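You operate a simulated robot arm through the tools that you are given. There is no shell and no other tool. Be economical: measure what you need, move in short steps, check, and stop when the job is done.

Carry out the task below with a simulated robot arm. There is one attempt and no reset: what you move stays moved.

Task
Sand the grey mark off the clamped brush, then wax the middle of its back.
Fine: use the small sanding block, the green pad and the green box; sanding block back on the green mat, pad on the black one, lid shut; it stays clamped. Set down upright: small sanding block, green pad. A coat counts when it lies all over at full strength: go over it till it gets no stronger. What is to be rubbed or washed off counts as gone when no trace of it is left.

Only the result counts: the job must be done as asked and must still hold three seconds after the hand-in. Knocking over, shifting, dropping, spilling or breaking anything else fails it. Lids that push on must go on centred and level and be pressed home; caps that screw on are set level and turned clockwise until they are tight.

Robot
A 6-joint arm with a two-finger parallel gripper, fixed in place. Base frame: the origin is at the foot of the arm, x ahead of it, y to its left, z up; the work surface is at about z = 0.784. Lengths are in m, angles in rad, forces in N, time in s.
With the tool pointing down near the work surface it reaches from about 0.24 to 0.64 m from the base axis. Its first joint turns from -1.152 to 1.152 rad. Payload 2.7 kg.
Tool frame: the origin (TCP) lies between the finger pads and is the grasp point; the fingertips stand 0.023 m ahead of it; z points along the fingers, y is the line along which they close. The gripper opens to 0.094 m. The fingers are 0.038 m wide and 0.01 m thick; the gripper's body (0.054 by 0.096 m) begins 0.039 m behind the TCP.
Orientation is that of the tool frame in the base frame, as a unit quaternion [w, x, y, z]. With the fingers straight down and closing along the base's y, the tool's x points along the base's -x, its y along +y and its z along -z.

Tools
- The arm moves only by the tool arm_command. Its argument "plan" is a list of rows, each an object of numbers (a shift or turn left out is 0, a gripper value left out holds the last): "ax", "ay", "az": the turn, a rotation vector about the tool's x, y, z in rad; "tx", "ty", "tz": the shift along the tool's x, y, z in m; "claw": the opening in per cent of the stroke, from 0 (shut) to 100 (fully open). In form: [{"ax": .., "ay": .., "az": .., "tx": .., "ty": .., "tz": .., "claw": ..}, ...]. A call has 1 to 20 rows; each row is the pose to reach, as a shift and turn from the pose commanded when the call began, along the tool's axes at that moment. A row lasts 0.2 s, in which the tool goes at most 0.05 m and 0.15 rad; a call with a longer step from one row to the next is refused whole, and so is a gripper value outside its range. A pose out of reach is approached as far as the arm can. The call stops where the force on the tool passes 40 N (or 10 N more than at its start, if that is more) or the arm is blocked; 0.2 s more then pass. The fingers move at their own pace (about 0.045 m/s each) and stop on an object; they squeeze with about 44 N. The grip force told is the motor's: it shows also when the fingers shut on nothing. Time passes only in rows, and 0.2 s behind the last, so rows that repeat a pose let the fingers close. The reply holds the time, the measured pose of the TCP, the force on the tool along the base axes, the opening and the grip force, in the units named above and with some noise, with the torque about the TCP (base axes, N m) and any sound that the robot's microphone picked up, and new pictures: "views" is both (left out), scene, wrist or none.
- Cameras (640 x 400 px; columns grow to the right, rows downward): "scene" is fixed at [0.0853, -0.4416, 1.4002]; the picture's right is [0.68, -0.73, 0.00], its down [-0.44, -0.41, -0.80] and it looks along [0.58, 0.55, -0.60] (base axes); focal length 334 px, centre (320, 200). "wrist" rides on the gripper at [0.086, 0.016, -0.074] in the tool frame; the picture's right is [-0.18, 0.98, 0.00], its down [-0.58, -0.11, -0.81] and it looks along [-0.79, -0.15, 0.59] (tool axes); focal length 243 px, centre (320, 200). There is no depth. A picture from a camera that has moved, and an enlarged one, comes with that camera's place and axes in the base frame and with its lens.
- inspect(camera, box): a new picture of the part [left, top, right, bottom] of that camera's present view, enlarged. The clock stands still meanwhile.
- close_job(): hands the job in; it is judged then, once.

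Work in short steps. Places have to be worked out from the pictures, the camera data and where the tool is seen: move nearer, look again, correct. Check each grasp and each placing, and mend what went wrong. You have 120 turns and 200 pictures in all, those below and enlarged ones among them. Open the gripper and draw the arm clear of the work before you hand the job in, unless the task says otherwise; then end with one line.

The tools are called as a command line: name --argument value ..., lists and objects as JSON in quotes. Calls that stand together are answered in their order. arm_command: Moves the arm, as the interface text tells. Its arguments: {"type":"object","properties":{"plan":{"type":"array"},"views":{"type":"string","enum":["both","scene","wrist","none"]}},"required":["plan"]} The other tools are called the same way: inspect (camera, box) takes an enlarged picture of a part of a camera's view; close_job () hands the job in.

At the start:

```text
t: 0.0
ee_pos: [0.3369, -0.0765, 1.113]
ee_rot: [0.0, 0.0, 1.0, 0.0]
wrist_force: [0.2, 0.0, -0.4]
moment: [0.03, -0.01, 0.03]
width: 0.0942
grasp_force: 0.1
```

scene: 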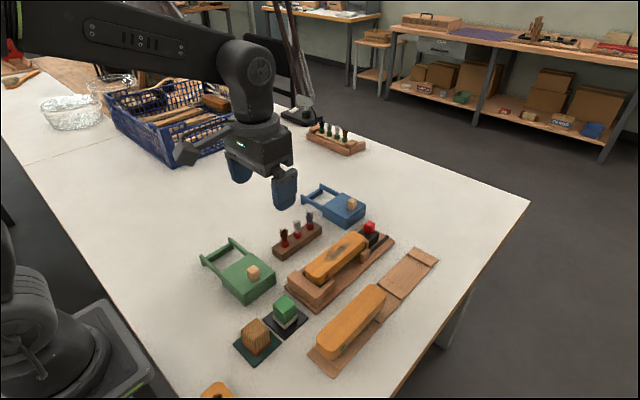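
wrist: 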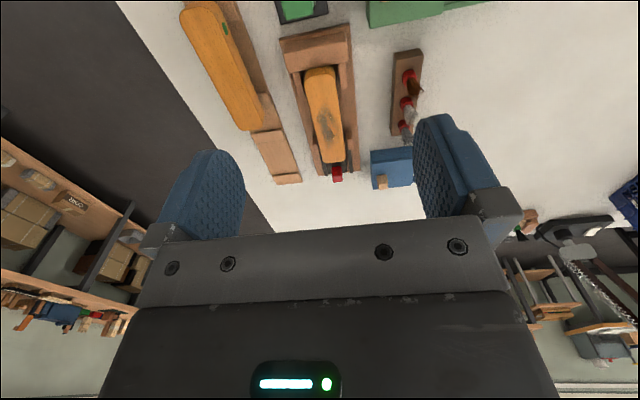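

I start by enlarging the work area in the scene view to identify the tools and the clamped brush.

inspect --camera "scene" --box '[190, 170, 450, 400]'

inspect --camera "wrist" --box '[170, 0, 490, 200]'

```text
1.74 times, centred on (320, 285) of scene
camera zoom: at [0.0853, -0.4416, 1.4002], right [0.68, -0.73, 0.0], down [-0.44, -0.41, -0.8], along [0.58, 0.55, -0.6], focal length 581 px, centre (320, 52)
```

zoom: 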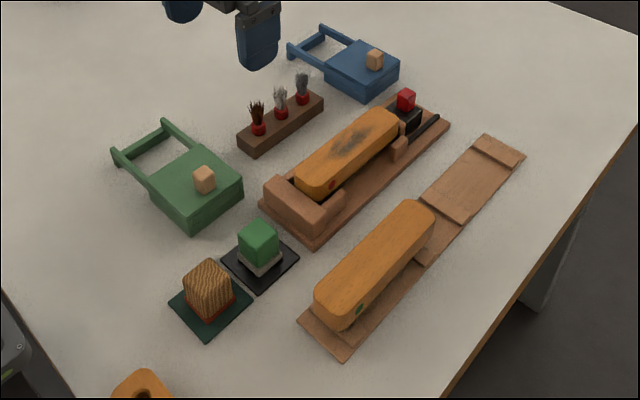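

```text
2.00 times, centred on (330, 100) of wrist
camera zoom: at [0.2515, -0.0607, 1.1854], right [0.18, 0.98, 0.0], down [0.58, -0.11, 0.81], along [0.79, -0.15, -0.59], focal length 485 px, centre (300, 400)
```

zoom: 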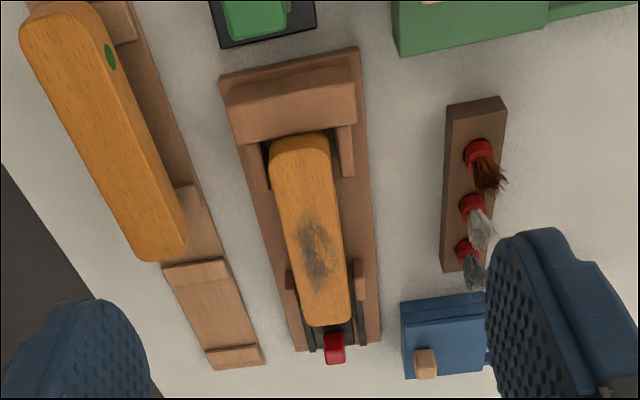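

The work is laid out along the base x axis: brush at about y=-0.10, green box at (0.33,0.01), pad at (0.33,-0.11) and block at (0.25,-0.11). I move back and tilt the camera down to see these closely.

arm_command --plan '[{"tx": 0.03, "ay": 0.13}, {"tx": 0.06, "ay": 0.26}, {"tx": 0.09, "ay": 0.39}, {"tx": 0.09, "ay": 0.5}, {"tx": 0.09, "ay": 0.5}]'

```text
t: 1.2
ee_pos: [0.2468, -0.0761, 1.1129]
ee_rot: [-0.248, 0.0, 0.969, -0.001]
wrist_force: [0.0, 0.3, -0.9]
moment: [0.0, 0.0, -0.01]
width: 0.0939
grasp_force: 0.0
camera wrist: at [0.2081, -0.0604, 1.2173], right [0.16, 0.98, -0.09], down [0.9, -0.11, 0.43], along [0.41, -0.15, -0.9], focal length 243 px, centre (320, 200)
```

scene: 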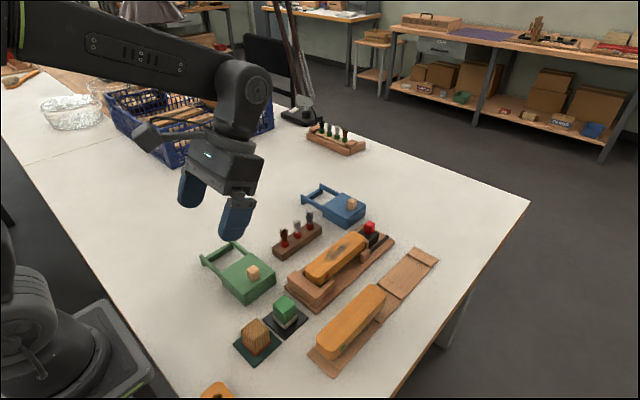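
wrist: 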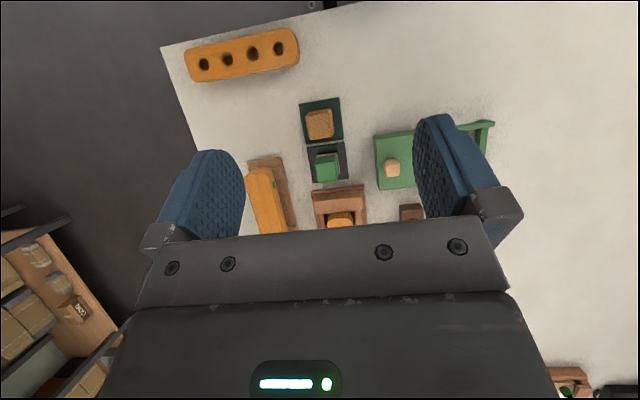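

The view now looks nearly straight down on all the parts, so I enlarge it to measure.

inspect --camera "wrist" --box '[240, 80, 500, 240]'

inspect --camera "scene" --box '[190, 230, 320, 370]'

inspect --camera "scene" --box '[270, 210, 410, 320]'

```text
2.46 times, centred on (370, 160) of wrist
camera zoom: at [0.2081, -0.0604, 1.2173], right [0.16, 0.98, -0.09], down [0.9, -0.11, 0.43], along [0.41, -0.15, -0.9], focal length 597 px, centre (197, 298)
```

zoom: 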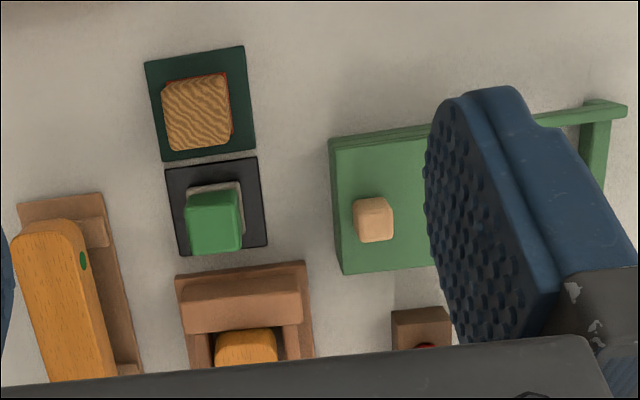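

```text
2.86 times, centred on (255, 300) of scene
camera zoom: at [0.0853, -0.4416, 1.4002], right [0.68, -0.73, 0.0], down [-0.44, -0.41, -0.8], along [0.58, 0.55, -0.6], focal length 955 px, centre (506, -86)
```

zoom: 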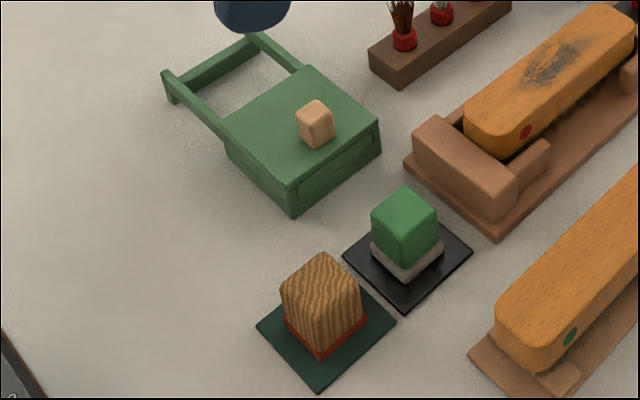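

```text
3.64 times, centred on (340, 265) of scene
camera zoom: at [0.0853, -0.4416, 1.4002], right [0.68, -0.73, 0.0], down [-0.44, -0.41, -0.8], along [0.58, 0.55, -0.6], focal length 1215 px, centre (247, -36)
```

zoom: 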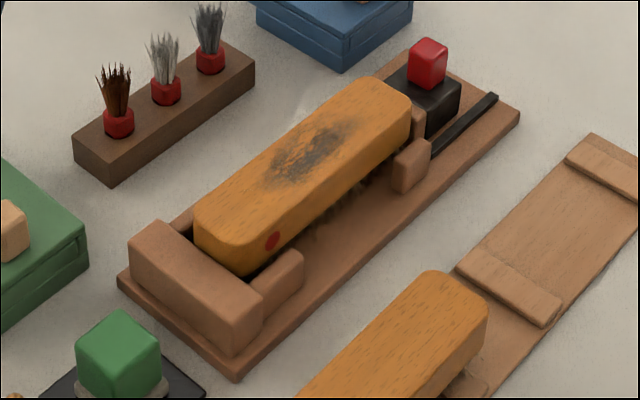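

Everything is aligned with the base axes: block at about (0.257,-0.105), pad at (0.330,-0.105), lid knob at (0.330,-0.002). I straighten the tool and go above the sanding block.

arm_command --plan '[{"tx": -0.022, "ty": -0.007, "tz": 0.035, "ay": -0.13}, {"tx": -0.044, "ty": -0.015, "tz": 0.07, "ay": -0.26}, {"tx": -0.066, "ty": -0.022, "tz": 0.105, "ay": -0.39}, {"tx": -0.0871, "ty": -0.029, "tz": 0.1382, "ay": -0.5}, {"tx": -0.0871, "ty": -0.029, "tz": 0.1382, "ay": -0.5}]'

```text
t: 2.4
ee_pos: [0.2587, -0.1056, 0.9475]
ee_rot: [0.0, 0.0, 1.0, 0.0]
wrist_force: [-1.1, -0.2, 0.4]
moment: [-0.01, 0.05, -0.02]
width: 0.094
grasp_force: 0.1
camera wrist: at [0.1723, -0.0886, 1.0216], right [0.18, 0.98, 0.0], down [0.58, -0.11, 0.81], along [0.79, -0.15, -0.59], focal length 243 px, centre (320, 200)
```

scene: 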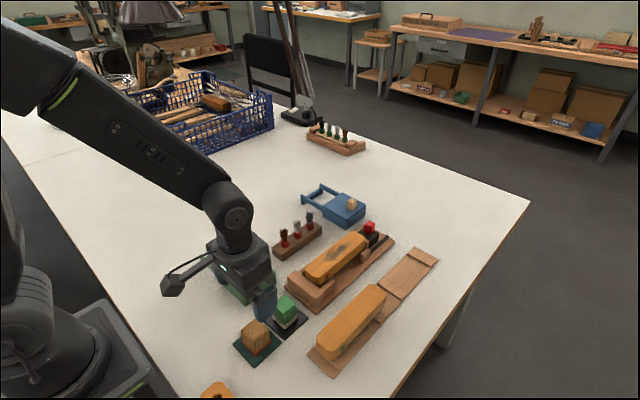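
wrist: 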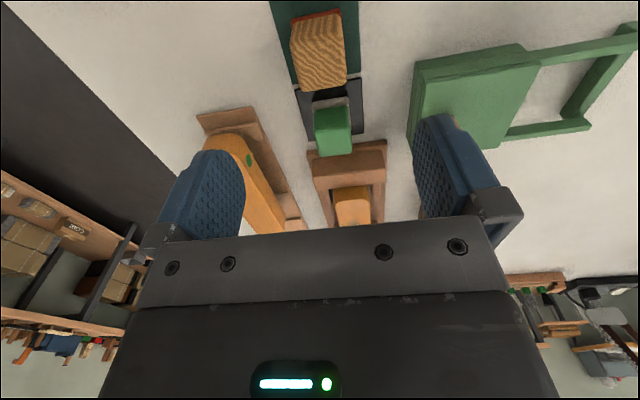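

I enlarge the block to judge its height before going down.

inspect --camera "wrist" --box '[260, 0, 400, 170]'

inspect --camera "scene" --box '[210, 280, 330, 370]'

```text
2.35 times, centred on (330, 85) of wrist
camera zoom: at [0.1723, -0.0886, 1.0216], right [0.18, 0.98, 0.0], down [0.58, -0.11, 0.81], along [0.79, -0.15, -0.59], focal length 571 px, centre (296, 471)
```

zoom: 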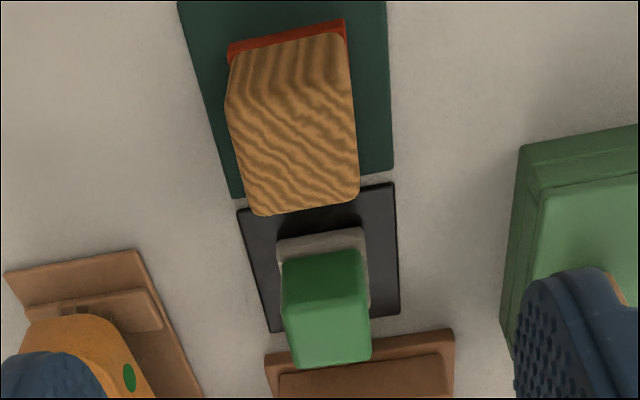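

```text
4.44 times, centred on (270, 325) of scene
camera zoom: at [0.0853, -0.4416, 1.4002], right [0.68, -0.73, 0.0], down [-0.44, -0.41, -0.8], along [0.58, 0.55, -0.6], focal length 1485 px, centre (542, -356)
```

zoom: 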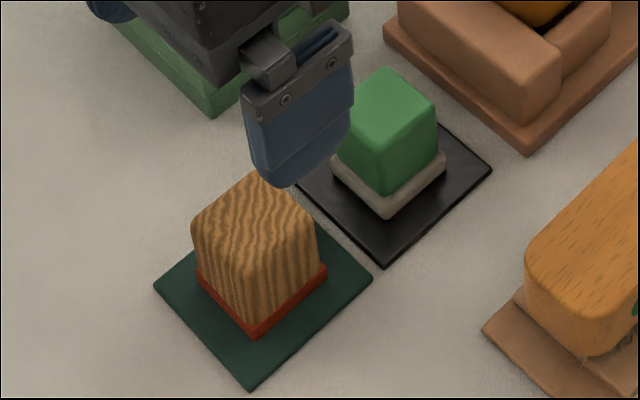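

Block top is at about z=0.83 with its sandpaper foot near 0.79. I go down to z=0.825 and close.

arm_command --plan '[{"tz": 0.045}, {"tz": 0.09}, {"tz": 0.11}, {"tz": 0.1225}, {"tz": 0.1225, "claw": 0}, {"tz": 0.1225, "claw": 0}, {"tz": 0.1225, "claw": 0}, {"tz": 0.1225, "claw": 0}, {"tz": 0.1225, "claw": 0}]'

```text
t: 4.4
ee_pos: [0.2595, -0.1051, 0.827]
ee_rot: [0.0, 0.0, 1.0, 0.0]
wrist_force: [0.4, 0.7, 0.0]
moment: [0.02, 0.02, -0.04]
width: 0.0389
grasp_force: 44.0
camera wrist: at [0.1727, -0.089, 0.9007], right [0.18, 0.98, 0.0], down [0.58, -0.11, 0.81], along [0.79, -0.15, -0.59], focal length 243 px, centre (320, 200)
```

scene: 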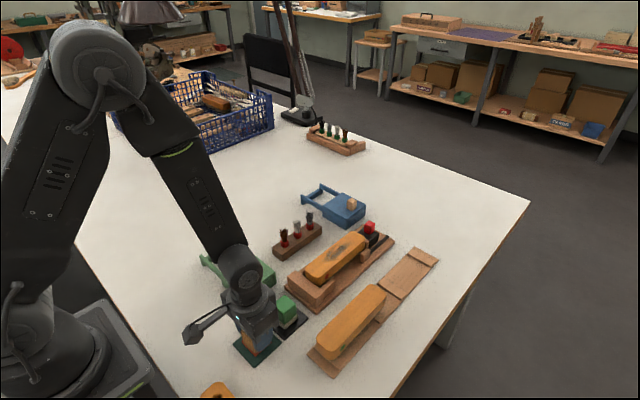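
wrist: 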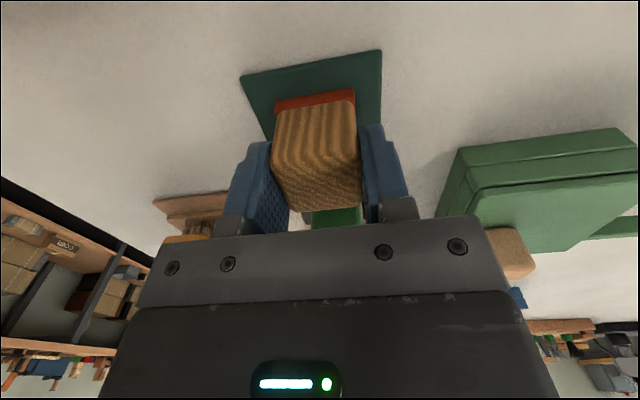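

The block is held (width 0.039). I lift it and go ahead to a place short of the brush to look at the mark from close.

arm_command --plan '[{"tz": -0.04}, {"tz": -0.08}, {"tz": -0.12}, {"tz": -0.15}, {"tz": -0.16, "tx": -0.045}, {"tz": -0.16, "tx": -0.09}, {"tz": -0.16, "tx": -0.135}, {"tz": -0.16, "tx": -0.135}]'

inspect --camera "wrist" --box '[240, 0, 440, 230]'

```text
t: 6.2
ee_pos: [0.3918, -0.1057, 0.9862]
ee_rot: [0.0, 0.0, 1.0, 0.0]
wrist_force: [-0.1, 0.5, -0.5]
moment: [0.03, 0.01, 0.01]
width: 0.0
grasp_force: 43.0
camera wrist: at [0.3054, -0.0903, 1.0593], right [0.18, 0.98, 0.0], down [0.58, -0.11, 0.81], along [0.79, -0.15, -0.59], focal length 243 px, centre (320, 200)
```

scene: 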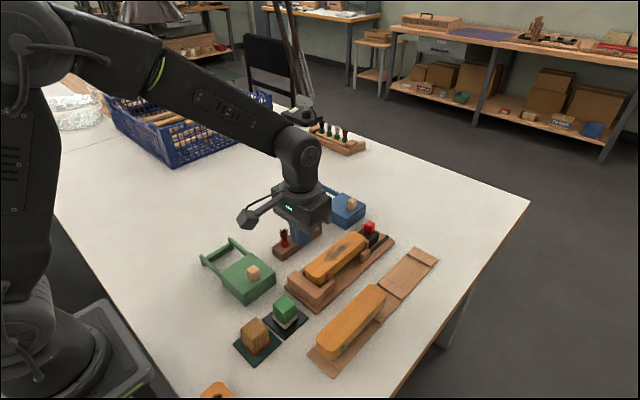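
wrist: 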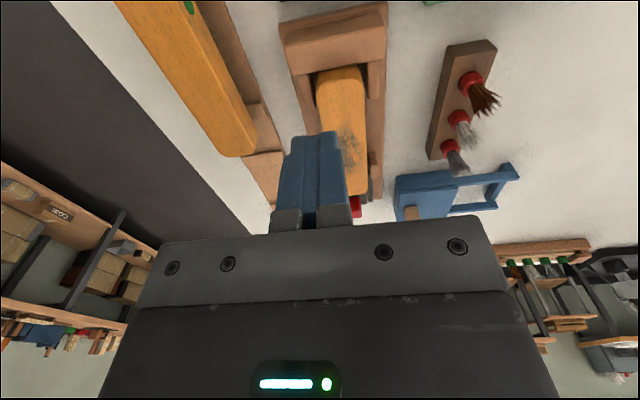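

```text
1.74 times, centred on (340, 115) of wrist
camera zoom: at [0.3054, -0.0903, 1.0593], right [0.18, 0.98, 0.0], down [0.58, -0.11, 0.81], along [0.79, -0.15, -0.59], focal length 422 px, centre (285, 348)
```

zoom: 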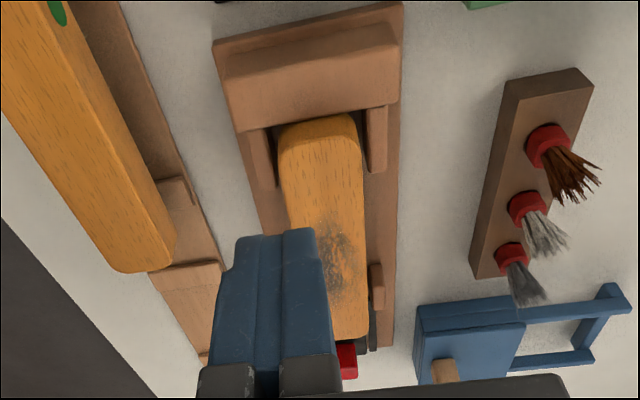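

The fingers are shut on nothing: the block slipped and still stands on its mat. I look closely at how it stands and at its shape.

inspect --camera "scene" --box '[220, 300, 300, 370]'

```text
5.71 times, centred on (260, 335) of scene
camera zoom: at [0.0853, -0.4416, 1.4002], right [0.69, -0.73, 0.0], down [-0.44, -0.41, -0.8], along [0.58, 0.55, -0.6], focal length 1909 px, centre (663, -571)
```

zoom: 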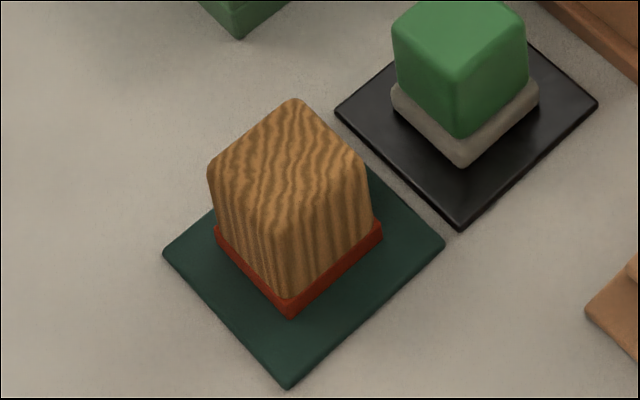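

The block stands upright and in place, so I go back above it with the gripper open, to regrasp a bit lower and lift more slowly.

arm_command --plan '[{"tx": 0.045, "claw": 100}, {"tx": 0.09, "claw": 100}, {"tx": 0.134}, {"tx": 0.134}, {"tx": 0.134, "tz": 0.04}, {"tx": 0.134, "tz": 0.07}, {"tx": 0.134, "tz": 0.07}]' --views "wrist"

inspect --camera "wrist" --box '[220, 0, 420, 125]'

```text
t: 7.8
ee_pos: [0.2572, -0.1052, 0.9176]
ee_rot: [-0.001, 0.0, 1.0, 0.0]
wrist_force: [0.5, -0.3, 0.3]
moment: [0.01, -0.01, -0.04]
width: 0.0942
grasp_force: 0.1
camera wrist: at [0.1711, -0.0895, 0.9903], right [0.18, 0.98, 0.0], down [0.58, -0.11, 0.81], along [0.79, -0.15, -0.59], focal length 243 px, centre (320, 200)
```

wrist: 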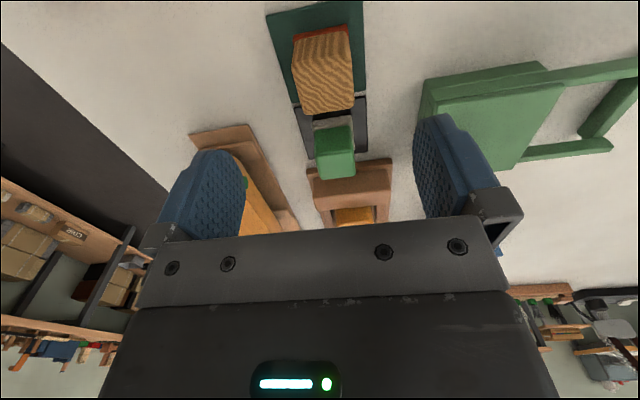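

```text
3.20 times, centred on (320, 62) of wrist
camera zoom: at [0.1711, -0.0895, 0.9903], right [0.18, 0.98, 0.0], down [0.58, -0.11, 0.81], along [0.79, -0.15, -0.59], focal length 776 px, centre (320, 640)
```

zoom: 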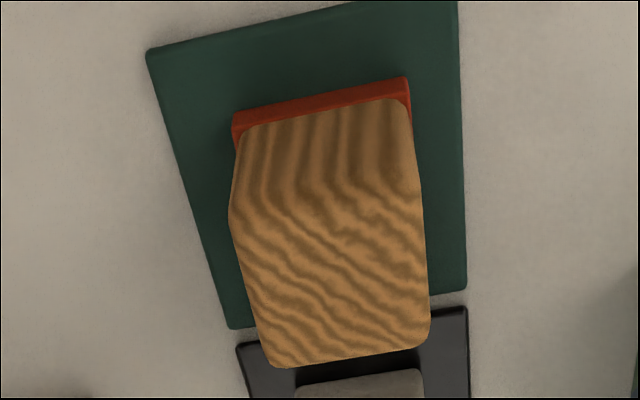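

The block's top is at z≈0.833, centred at about (0.257,-0.103). I grip lower, at z≈0.817, let it squeeze, then lift slowly by 3 cm and check.

arm_command --plan '[{"tz": 0.04, "ty": 0.002}, {"tz": 0.08, "ty": 0.002}, {"tz": 0.101, "ty": 0.002}, {"tz": 0.101, "ty": 0.002, "claw": 0}, {"tz": 0.101, "ty": 0.002}, {"tz": 0.101, "ty": 0.002}, {"tz": 0.101, "ty": 0.002}, {"tz": 0.101, "ty": 0.002}, {"tz": 0.101, "ty": 0.002}]' --views "wrist"

arm_command --plan '[{"tz": -0.004}, {"tz": -0.008}, {"tz": -0.012}, {"tz": -0.016}, {"tz": -0.02}, {"tz": -0.025}, {"tz": -0.03}]'

```text
t: 9.8
ee_pos: [0.2582, -0.1046, 0.817]
ee_rot: [0.0, 0.001, 1.0, 0.0]
wrist_force: [-0.4, 0.4, 0.3]
moment: [-0.01, -0.01, 0.0]
width: 0.0391
grasp_force: 44.4
camera wrist: at [0.1722, -0.0878, 0.889], right [0.18, 0.98, 0.0], down [0.58, -0.11, 0.81], along [0.79, -0.15, -0.59], focal length 243 px, centre (320, 200)
```

wrist: 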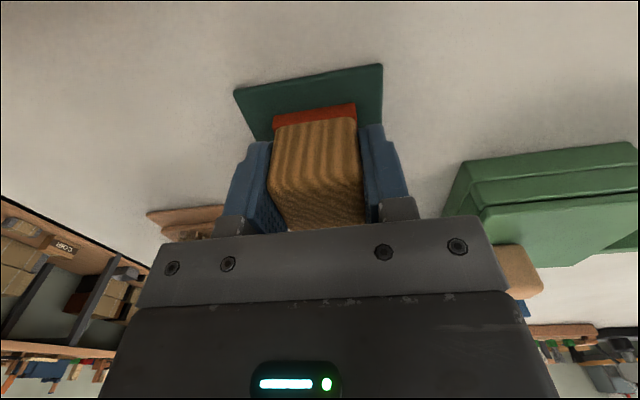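

```text
t: 11.4
ee_pos: [0.2586, -0.1039, 0.8461]
ee_rot: [0.0, -0.001, 1.0, 0.001]
wrist_force: [0.4, -0.6, 0.3]
moment: [0.03, 0.02, 0.02]
width: 0.0393
grasp_force: 43.7
camera wrist: at [0.1723, -0.0883, 0.9188], right [0.18, 0.98, 0.0], down [0.58, -0.11, 0.81], along [0.79, -0.15, -0.59], focal length 243 px, centre (320, 200)
```

scene: 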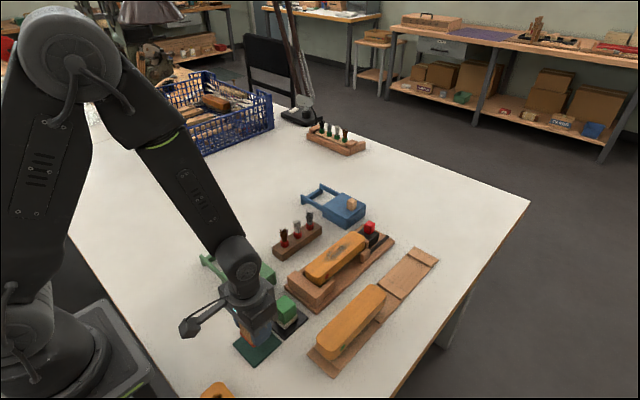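
wrist: 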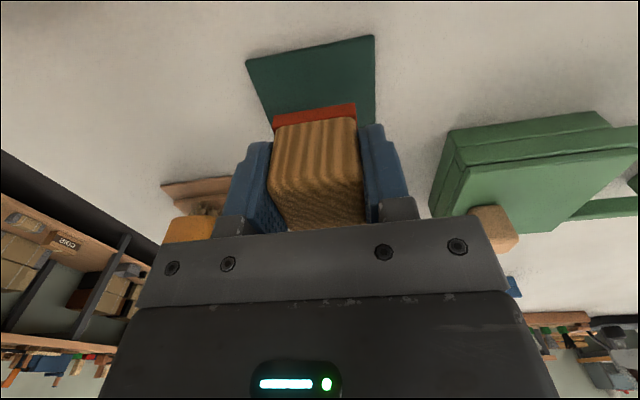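

This time it lifts with the fingers. I continue up and ahead at a moderate pace.

arm_command --plan '[{"tz": -0.02}, {"tz": -0.04}, {"tz": -0.06}, {"tz": -0.08}, {"tz": -0.1}, {"tz": -0.11, "tx": -0.02}, {"tz": -0.11, "tx": -0.045}, {"tz": -0.11, "tx": -0.07}, {"tz": -0.11, "tx": -0.1}, {"tz": -0.11, "tx": -0.13}, {"tz": -0.11, "tx": -0.15}, {"tz": -0.11, "tx": -0.15}]'

inspect --camera "wrist" --box '[220, 0, 480, 240]'

inspect --camera "scene" --box '[260, 190, 420, 310]'

```text
t: 14.0
ee_pos: [0.4093, -0.104, 0.9562]
ee_rot: [0.0, 0.0, 1.0, 0.0]
wrist_force: [0.4, 0.7, 0.0]
moment: [-0.01, 0.0, -0.04]
width: 0.0393
grasp_force: 43.6
camera wrist: at [0.3227, -0.0878, 1.0284], right [0.18, 0.98, 0.0], down [0.58, -0.11, 0.81], along [0.79, -0.15, -0.59], focal length 243 px, centre (320, 200)
```

scene: 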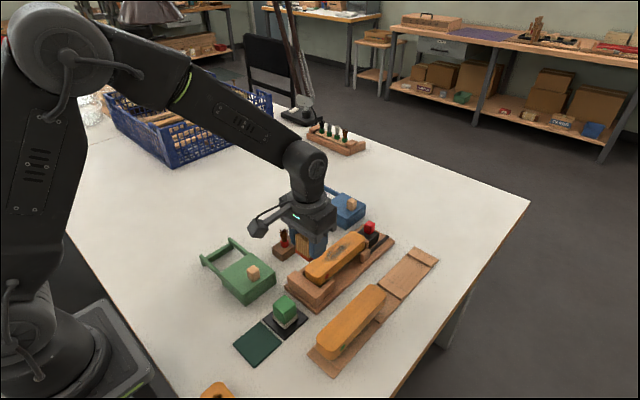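
wrist: 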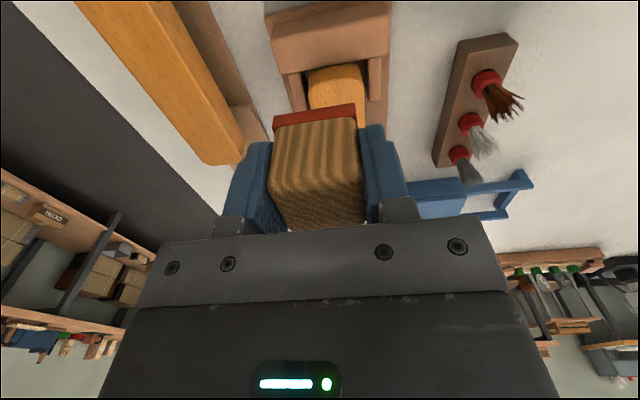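

```text
1.67 times, centred on (350, 120) of wrist
camera zoom: at [0.3227, -0.0878, 1.0284], right [0.18, 0.98, 0.0], down [0.58, -0.11, 0.81], along [0.79, -0.15, -0.59], focal length 404 px, centre (270, 333)
```

zoom: 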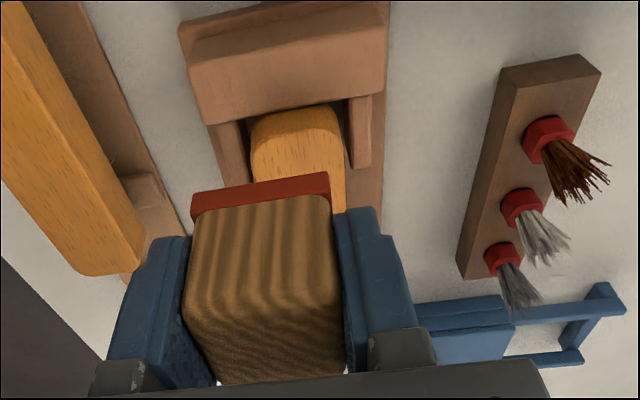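

```text
3.33 times, centred on (340, 250) of scene
camera zoom: at [0.0853, -0.4416, 1.4002], right [0.69, -0.73, 0.0], down [-0.44, -0.41, -0.8], along [0.58, 0.55, -0.6], focal length 1114 px, centre (253, 33)
```

zoom: 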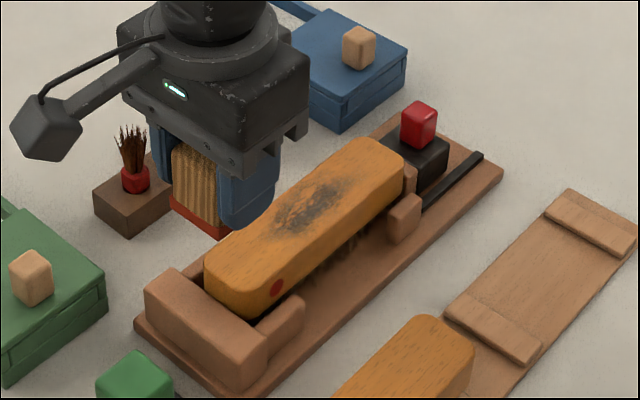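

The brush back is at z≈0.84, centreline y≈-0.095, from x≈0.41 to 0.59; the mark spans x≈0.47–0.545. I bring the block above the mark, with about 2 cm of clearance.

arm_command --plan '[{"tx": -0.025, "ty": 0.003}, {"tx": -0.05, "ty": 0.006}, {"tx": -0.075, "ty": 0.009}, {"tx": -0.096, "ty": 0.009, "tz": 0.02}, {"tx": -0.096, "ty": 0.009, "tz": 0.045}, {"tx": -0.096, "ty": 0.009, "tz": 0.066}, {"tx": -0.096, "ty": 0.009, "tz": 0.066}]'

inspect --camera "scene" --box '[280, 190, 420, 300]'

inspect --camera "wrist" --box '[200, 0, 440, 240]'

```text
t: 15.6
ee_pos: [0.5049, -0.0949, 0.8903]
ee_rot: [0.001, -0.001, 1.0, 0.001]
wrist_force: [-0.4, -0.7, 0.1]
moment: [0.0, 0.01, 0.05]
width: 0.0391
grasp_force: 44.3
camera wrist: at [0.4188, -0.0782, 0.9626], right [0.18, 0.98, 0.0], down [0.58, -0.11, 0.81], along [0.79, -0.15, -0.59], focal length 243 px, centre (320, 200)
```

scene: 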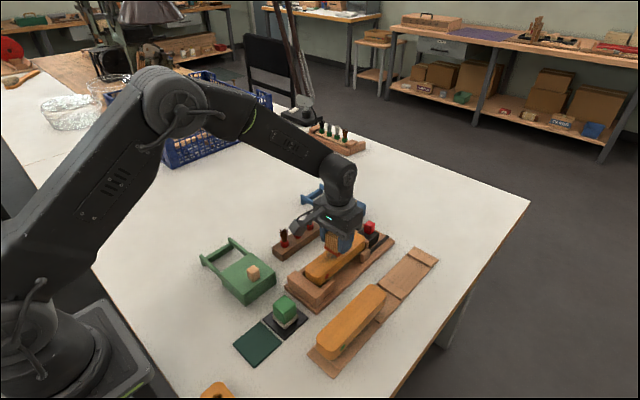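
wrist: 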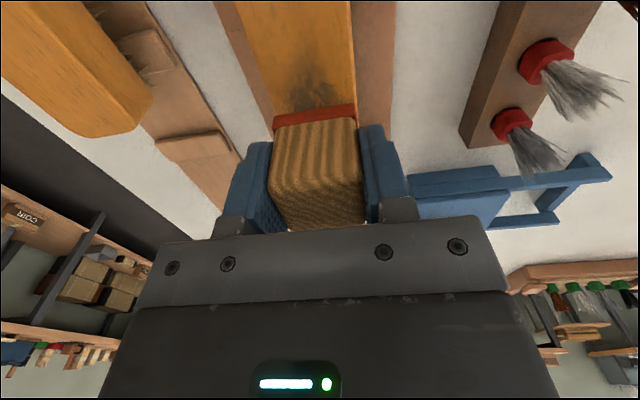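

```text
3.64 times, centred on (350, 245) of scene
camera zoom: at [0.0853, -0.4416, 1.4002], right [0.68, -0.73, 0.0], down [-0.44, -0.41, -0.8], along [0.58, 0.55, -0.6], focal length 1215 px, centre (211, 36)
```

zoom: 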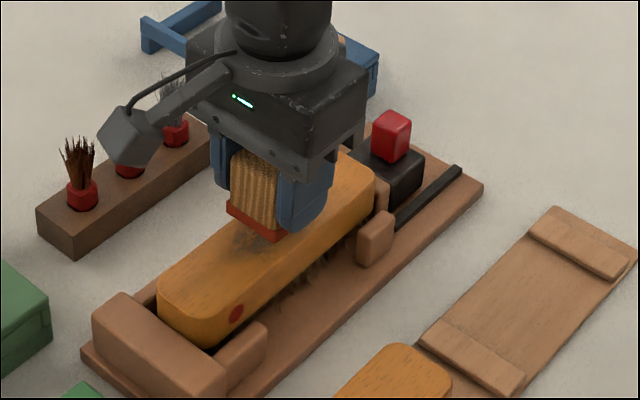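

```text
1.67 times, centred on (320, 120) of wrist
camera zoom: at [0.4188, -0.0782, 0.9626], right [0.18, 0.98, 0.0], down [0.58, -0.11, 0.81], along [0.79, -0.15, -0.59], focal length 404 px, centre (320, 333)
```

zoom: 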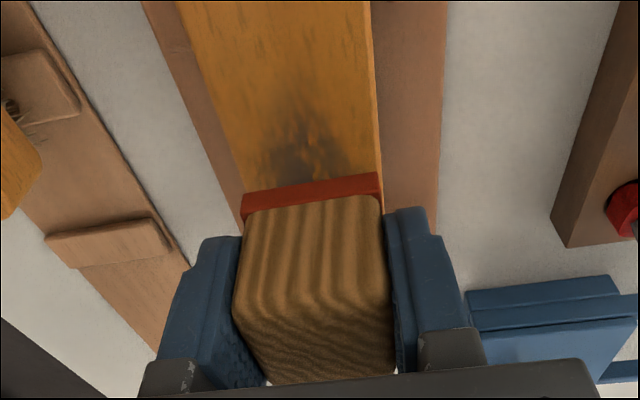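

The block is lined up over the brush's width. I lower gently until contact shows as force.

arm_command --plan '[{"tz": 0.008}, {"tz": 0.013}, {"tz": 0.016}, {"tz": 0.018}, {"tz": 0.02}, {"tz": 0.021}]' --views "none"

```text
t: 17.0
ee_pos: [0.5073, -0.0945, 0.8727]
ee_rot: [0.006, -0.001, 1.0, -0.001]
wrist_force: [-2.2, 4.5, 35.2]
moment: [0.15, -0.01, 0.03]
width: 0.0393
grasp_force: 44.3
```

Contact is at about z=0.873 with 35 N, a bit firm. I back off by 2 mm and rub along the mark.

arm_command --plan '[{"tz": -0.002}, {"tz": -0.002, "tx": -0.015}, {"tz": -0.002, "tx": -0.03}, {"tz": -0.002, "tx": -0.045}, {"tz": -0.002, "tx": -0.03}, {"tz": -0.002, "tx": -0.015}, {"tz": -0.002, "tx": 0.0}, {"tz": -0.002, "tx": 0.015}, {"tz": -0.002, "tx": 0.03}, {"tz": -0.002, "tx": 0.045}, {"tz": -0.002, "tx": 0.03}, {"tz": -0.002, "tx": 0.015}, {"tz": -0.002, "tx": 0.0}, {"tz": -0.002, "tx": 0.0}]' --views "wrist"

```text
t: 20.0
ee_pos: [0.505, -0.0953, 0.8723]
ee_rot: [0.0, 0.0, 1.0, 0.0]
wrist_force: [-10.1, -0.1, 27.4]
moment: [0.01, 0.21, -0.04]
width: 0.0391
grasp_force: 44.2
camera wrist: at [0.4181, -0.0792, 0.9438], right [0.18, 0.98, 0.0], down [0.58, -0.11, 0.81], along [0.79, -0.15, -0.59], focal length 243 px, centre (320, 200)
```

wrist: 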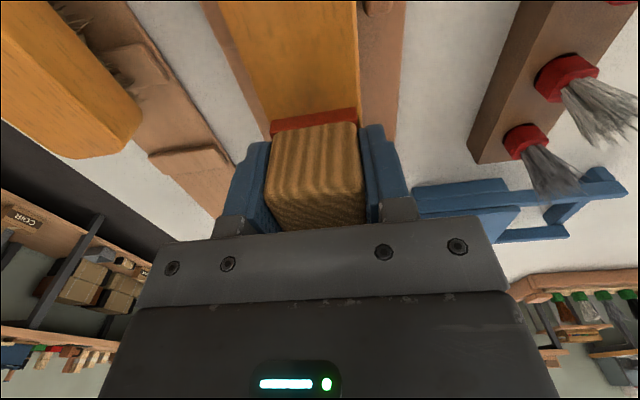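

The near part of the mark is already gone. I repeat the strokes slightly to either side, then lift to see the whole area.

arm_command --plan '[{"ty": 0.004, "tx": -0.015}, {"ty": 0.004, "tx": -0.03}, {"ty": 0.004, "tx": -0.047}, {"ty": 0.004, "tx": -0.03}, {"ty": 0.004, "tx": -0.01}, {"ty": 0.004, "tx": 0.01}, {"ty": 0.004, "tx": 0.03}, {"ty": 0.004, "tx": 0.047}, {"ty": -0.004, "tx": 0.03}, {"ty": -0.004, "tx": 0.01}, {"ty": -0.004, "tx": -0.01}, {"ty": -0.004, "tx": -0.03}, {"ty": -0.004, "tx": -0.047}, {"ty": -0.004, "tx": -0.03}, {"ty": -0.004, "tx": -0.01}, {"ty": -0.004, "tx": 0.01}, {"ty": -0.004, "tx": 0.03}, {"ty": 0, "tx": 0.045}]' --views "none"

arm_command --plan '[{"tz": -0.005}, {"tz": -0.02}, {"tz": -0.04}, {"tz": -0.06, "tx": 0.02}, {"tz": -0.08, "tx": 0.05}, {"tz": -0.08, "tx": 0.08}, {"tz": -0.08, "tx": 0.08}]'

inspect --camera "scene" --box '[280, 190, 420, 300]'

```text
t: 23.8
ee_pos: [0.4603, -0.0945, 0.871]
ee_rot: [0.0, 0.0, 1.0, 0.0]
wrist_force: [2.4, -0.8, 7.0]
moment: [-0.09, -0.17, -0.02]
width: 0.0395
grasp_force: 44.2
```

```text
t: 25.4
ee_pos: [0.3798, -0.0935, 0.9496]
ee_rot: [-0.001, 0.0, 1.0, -0.001]
wrist_force: [0.0, 0.7, -1.7]
moment: [0.0, -0.03, 0.0]
width: 0.0391
grasp_force: 44.1
camera wrist: at [0.293, -0.0781, 1.0231], right [0.18, 0.98, 0.0], down [0.58, -0.11, 0.81], along [0.79, -0.15, -0.59], focal length 243 px, centre (320, 200)
```

scene: 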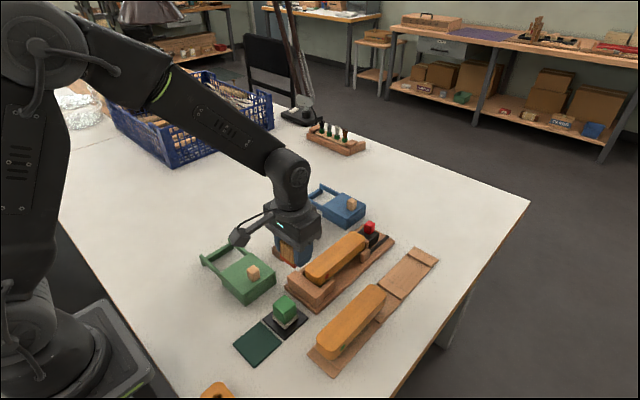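
wrist: 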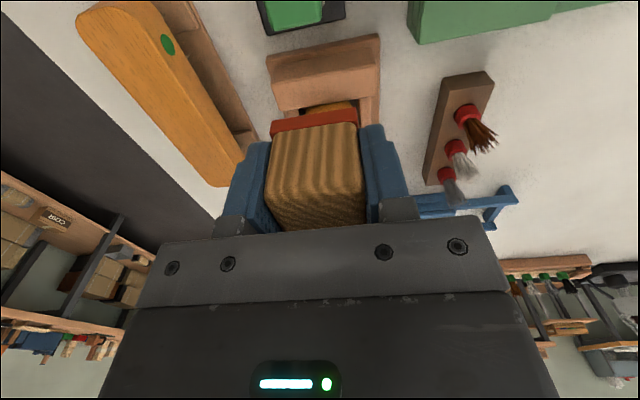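

```text
3.64 times, centred on (350, 245) of scene
camera zoom: at [0.0852, -0.4416, 1.4002], right [0.68, -0.73, 0.0], down [-0.44, -0.41, -0.8], along [0.58, 0.55, -0.6], focal length 1215 px, centre (211, 36)
```

zoom: 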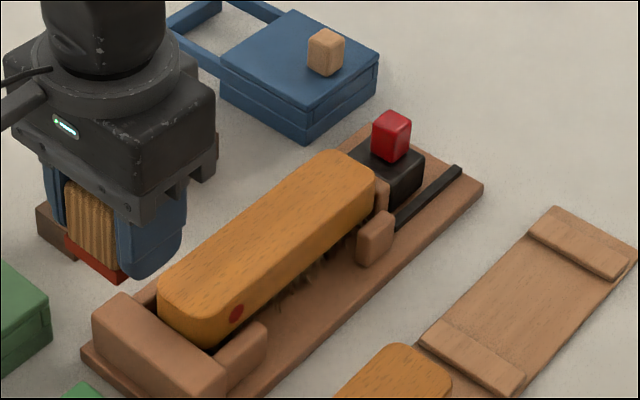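

The mark looks gone; I zoom hard to check for traces before putting the block away.

inspect --camera "scene" --box '[312, 225, 392, 285]'

```text
6.67 times, centred on (352, 255) of scene
camera zoom: at [0.0852, -0.4416, 1.4002], right [0.68, -0.73, 0.0], down [-0.44, -0.41, -0.8], along [0.58, 0.55, -0.6], focal length 2228 px, centre (107, -167)
```

zoom: 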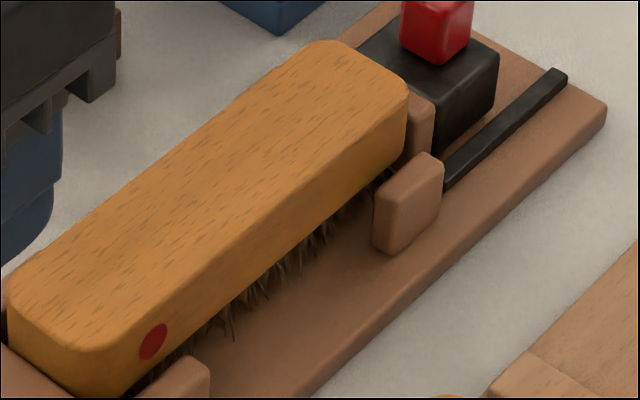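

No trace is left. I carry the block back over the green mat.

arm_command --plan '[{"tx": 0.03, "ty": -0.003}, {"tx": 0.06, "ty": -0.006}, {"tx": 0.09, "ty": -0.01}, {"tx": 0.122, "ty": -0.01}, {"tx": 0.122, "ty": -0.01, "tz": 0.03}, {"tx": 0.122, "ty": -0.01, "tz": 0.06}, {"tx": 0.122, "ty": -0.01, "tz": 0.09}, {"tx": 0.122, "ty": -0.01, "tz": 0.11}, {"tx": 0.122, "ty": -0.01, "tz": 0.12}, {"tx": 0.122, "ty": -0.01, "tz": 0.122}]'

```text
t: 27.6
ee_pos: [0.2579, -0.1052, 0.8285]
ee_rot: [0.0, -0.001, 1.0, 0.001]
wrist_force: [-0.9, 0.6, -0.3]
moment: [0.0, -0.02, 0.01]
width: 0.0393
grasp_force: 43.5
camera wrist: at [0.1713, -0.0889, 0.9006], right [0.18, 0.98, 0.0], down [0.58, -0.11, 0.81], along [0.79, -0.15, -0.59], focal length 243 px, centre (320, 200)
```

scene: 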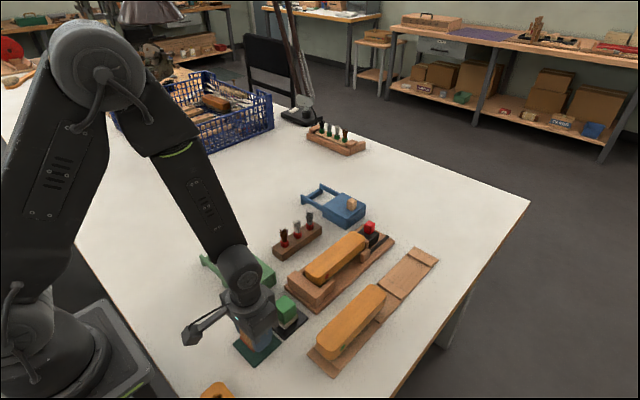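
wrist: 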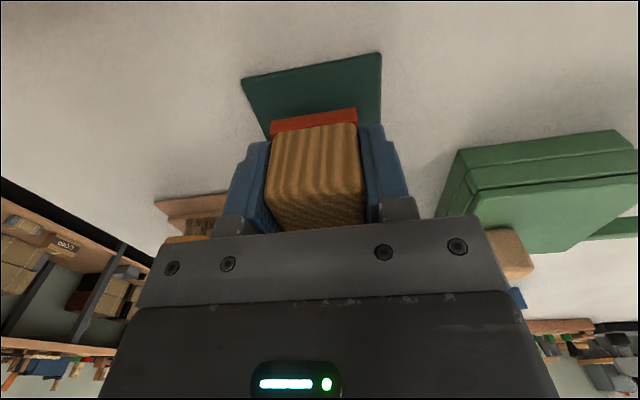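

Block is just above the mat. I lower it in small steps until it touches.

arm_command --plan '[{"tz": 0.004}, {"tz": 0.007}, {"tz": 0.009}, {"tz": 0.011}, {"tz": 0.011}]' --views "none"

```text
t: 28.8
ee_pos: [0.2588, -0.1055, 0.8164]
ee_rot: [-0.001, 0.0, 1.0, 0.0]
wrist_force: [0.5, -0.3, -0.8]
moment: [0.02, 0.0, 0.02]
width: 0.0392
grasp_force: 44.0
```

arm_command --plan '[{"tz": 0.001}, {"tz": 0.002}, {"tz": 0.003}, {"tz": 0.003}]' --views "wrist"

```text
t: 29.8
ee_pos: [0.2587, -0.1047, 0.8138]
ee_rot: [0.0, 0.0, 1.0, 0.0]
wrist_force: [0.6, -0.6, -0.7]
moment: [0.01, 0.04, 0.03]
width: 0.0392
grasp_force: 43.9
camera wrist: at [0.1718, -0.0883, 0.8873], right [0.18, 0.98, 0.0], down [0.58, -0.11, 0.81], along [0.79, -0.15, -0.59], focal length 243 px, centre (320, 200)
```

wrist: 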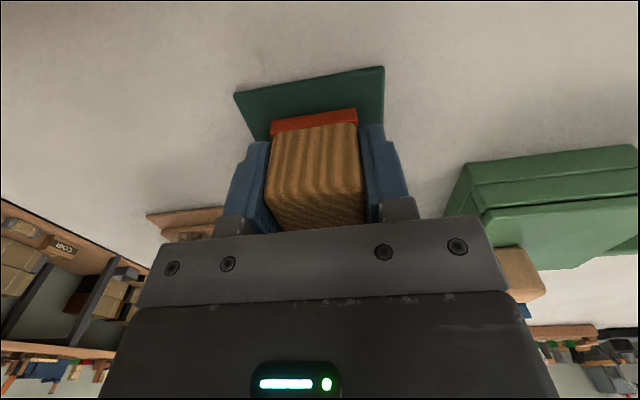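

Still no contact, so the block was pushed up a little in the grip. I continue in 1 mm steps.

arm_command --plan '[{"tz": 0.001}, {"tz": 0.002}, {"tz": 0.002}, {"tz": 0.003}, {"tz": 0.003}]' --views "none"

```text
t: 31.0
ee_pos: [0.2584, -0.1048, 0.8116]
ee_rot: [0.0, 0.0, 1.0, -0.001]
wrist_force: [-0.5, 0.4, -1.3]
moment: [0.01, -0.01, 0.0]
width: 0.039
grasp_force: 43.7
```

arm_command --plan '[{"tz": 0.0007}, {"tz": 0.0014}, {"tz": 0.0014}]' --views "wrist"

inspect --camera "wrist" --box '[220, 50, 420, 240]'

inspect --camera "scene" --box '[220, 300, 300, 370]'

```text
t: 31.8
ee_pos: [0.2572, -0.1057, 0.8095]
ee_rot: [0.0, 0.0, 1.0, 0.0]
wrist_force: [-1.0, 0.3, 2.2]
moment: [0.02, -0.06, -0.01]
width: 0.0391
grasp_force: 43.8
camera wrist: at [0.1715, -0.0889, 0.8831], right [0.18, 0.98, 0.0], down [0.58, -0.11, 0.81], along [0.79, -0.15, -0.59], focal length 243 px, centre (320, 200)
```

wrist: 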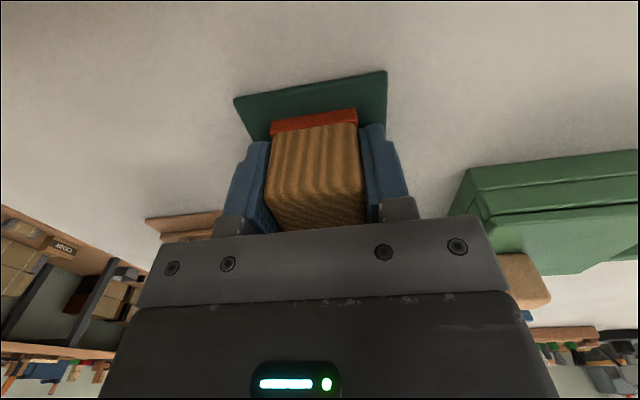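

```text
2.11 times, centred on (320, 145) of wrist
camera zoom: at [0.1715, -0.0889, 0.8831], right [0.18, 0.98, 0.0], down [0.58, -0.11, 0.81], along [0.79, -0.15, -0.59], focal length 511 px, centre (320, 316)
```

zoom: 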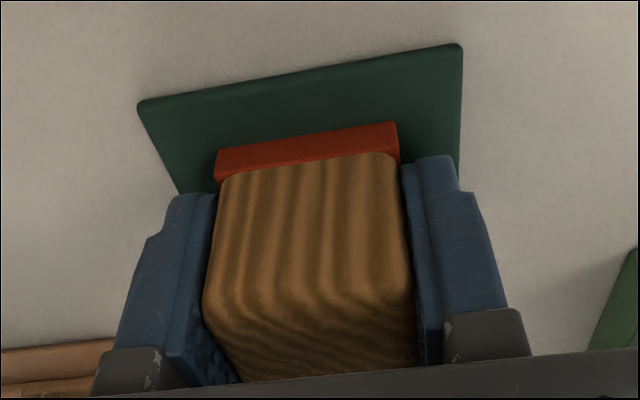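

```text
5.71 times, centred on (260, 335) of scene
camera zoom: at [0.0852, -0.4416, 1.4003], right [0.68, -0.73, 0.0], down [-0.44, -0.41, -0.8], along [0.58, 0.55, -0.6], focal length 1909 px, centre (663, -571)
```

zoom: 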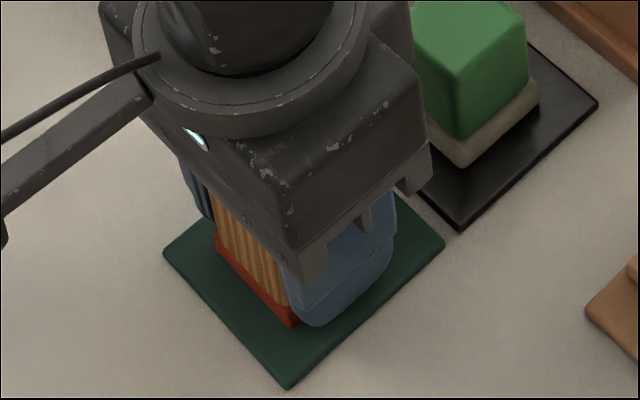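

Contact has begun (2 N). I open, then rise straight up.

arm_command --plan '[{"claw": 100}, {"claw": 100}, {"claw": 100}, {"claw": 100}, {"tz": -0.02}, {"tz": -0.05}, {"tz": -0.09}, {"tz": -0.13}, {"tz": -0.13}]'

inspect --camera "scene" --box '[200, 290, 320, 370]'

```text
t: 33.8
ee_pos: [0.2587, -0.1042, 0.9438]
ee_rot: [0.0, 0.0, 1.0, -0.001]
wrist_force: [0.0, -0.1, -0.4]
moment: [0.0, 0.0, 0.0]
width: 0.0939
grasp_force: 0.2
camera wrist: at [0.1726, -0.0877, 1.0156], right [0.18, 0.98, 0.0], down [0.58, -0.11, 0.81], along [0.79, -0.15, -0.59], focal length 243 px, centre (320, 200)
```

scene: 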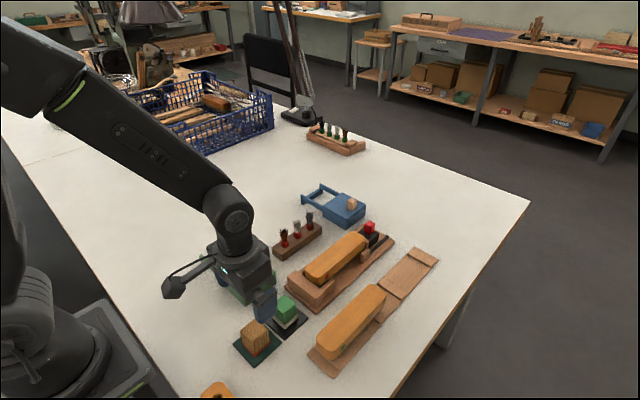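
wrist: 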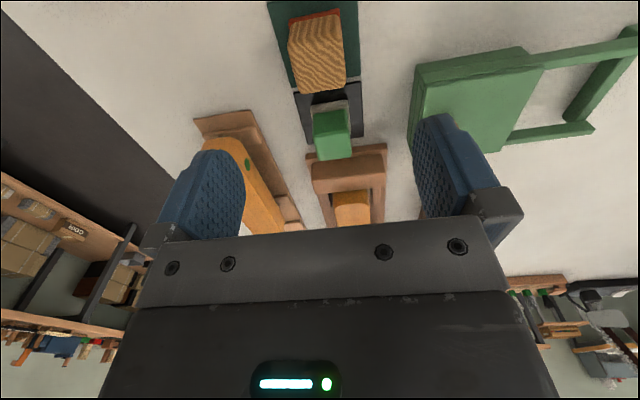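

```text
5.00 times, centred on (260, 330) of scene
camera zoom: at [0.0852, -0.4416, 1.4002], right [0.68, -0.73, 0.0], down [-0.44, -0.41, -0.8], along [0.58, 0.55, -0.6], focal length 1671 px, centre (620, -450)
```

zoom: 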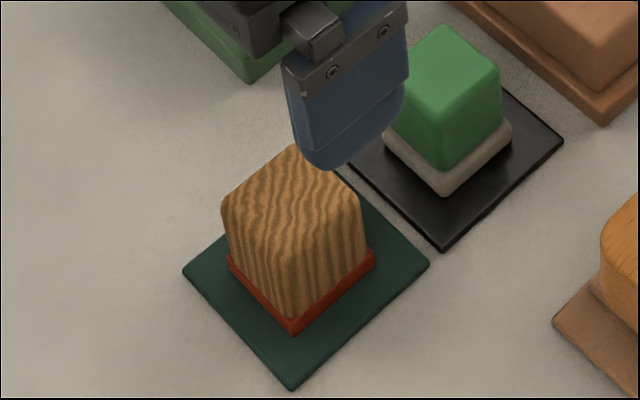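

The block stands upright on its mat. Next, the green box: I move sideways to look at its lid and knob.

arm_command --plan '[{"ty": 0.04, "tz": -0.02}, {"ty": 0.08, "tz": -0.02}, {"ty": 0.11, "tz": -0.02}, {"ty": 0.11, "tz": -0.02}]' --views "wrist"

inspect --camera "wrist" --box '[220, 40, 460, 190]'

```text
t: 34.8
ee_pos: [0.2584, 0.0073, 0.961]
ee_rot: [0.0, 0.0, 1.0, 0.0]
wrist_force: [0.3, 0.1, 0.3]
moment: [-0.01, -0.02, 0.0]
width: 0.0939
grasp_force: 0.1
camera wrist: at [0.1716, 0.023, 1.034], right [0.18, 0.98, 0.0], down [0.58, -0.11, 0.81], along [0.79, -0.15, -0.59], focal length 243 px, centre (320, 200)
```

wrist: 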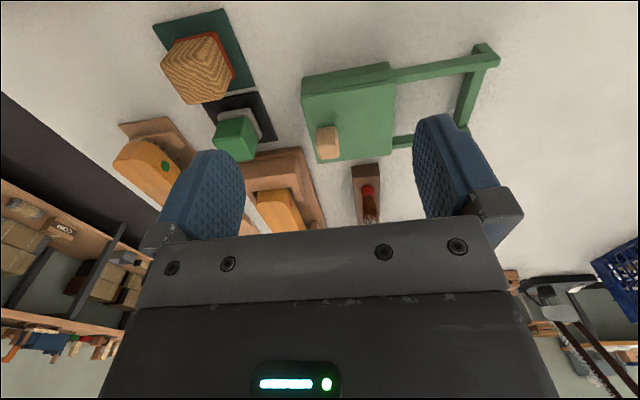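

```text
2.67 times, centred on (340, 115) of wrist
camera zoom: at [0.1716, 0.023, 1.034], right [0.18, 0.98, 0.0], down [0.58, -0.11, 0.81], along [0.79, -0.15, -0.59], focal length 647 px, centre (267, 427)
```

zoom: 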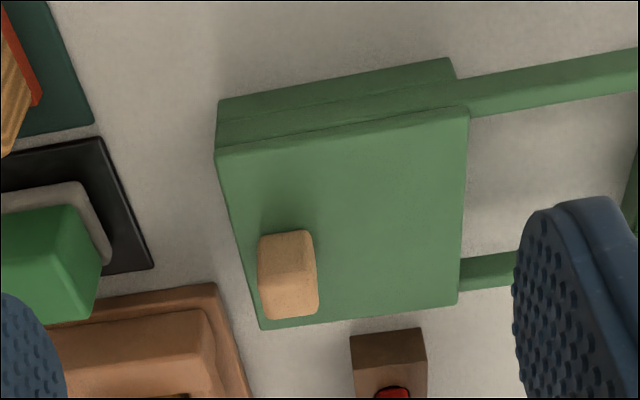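

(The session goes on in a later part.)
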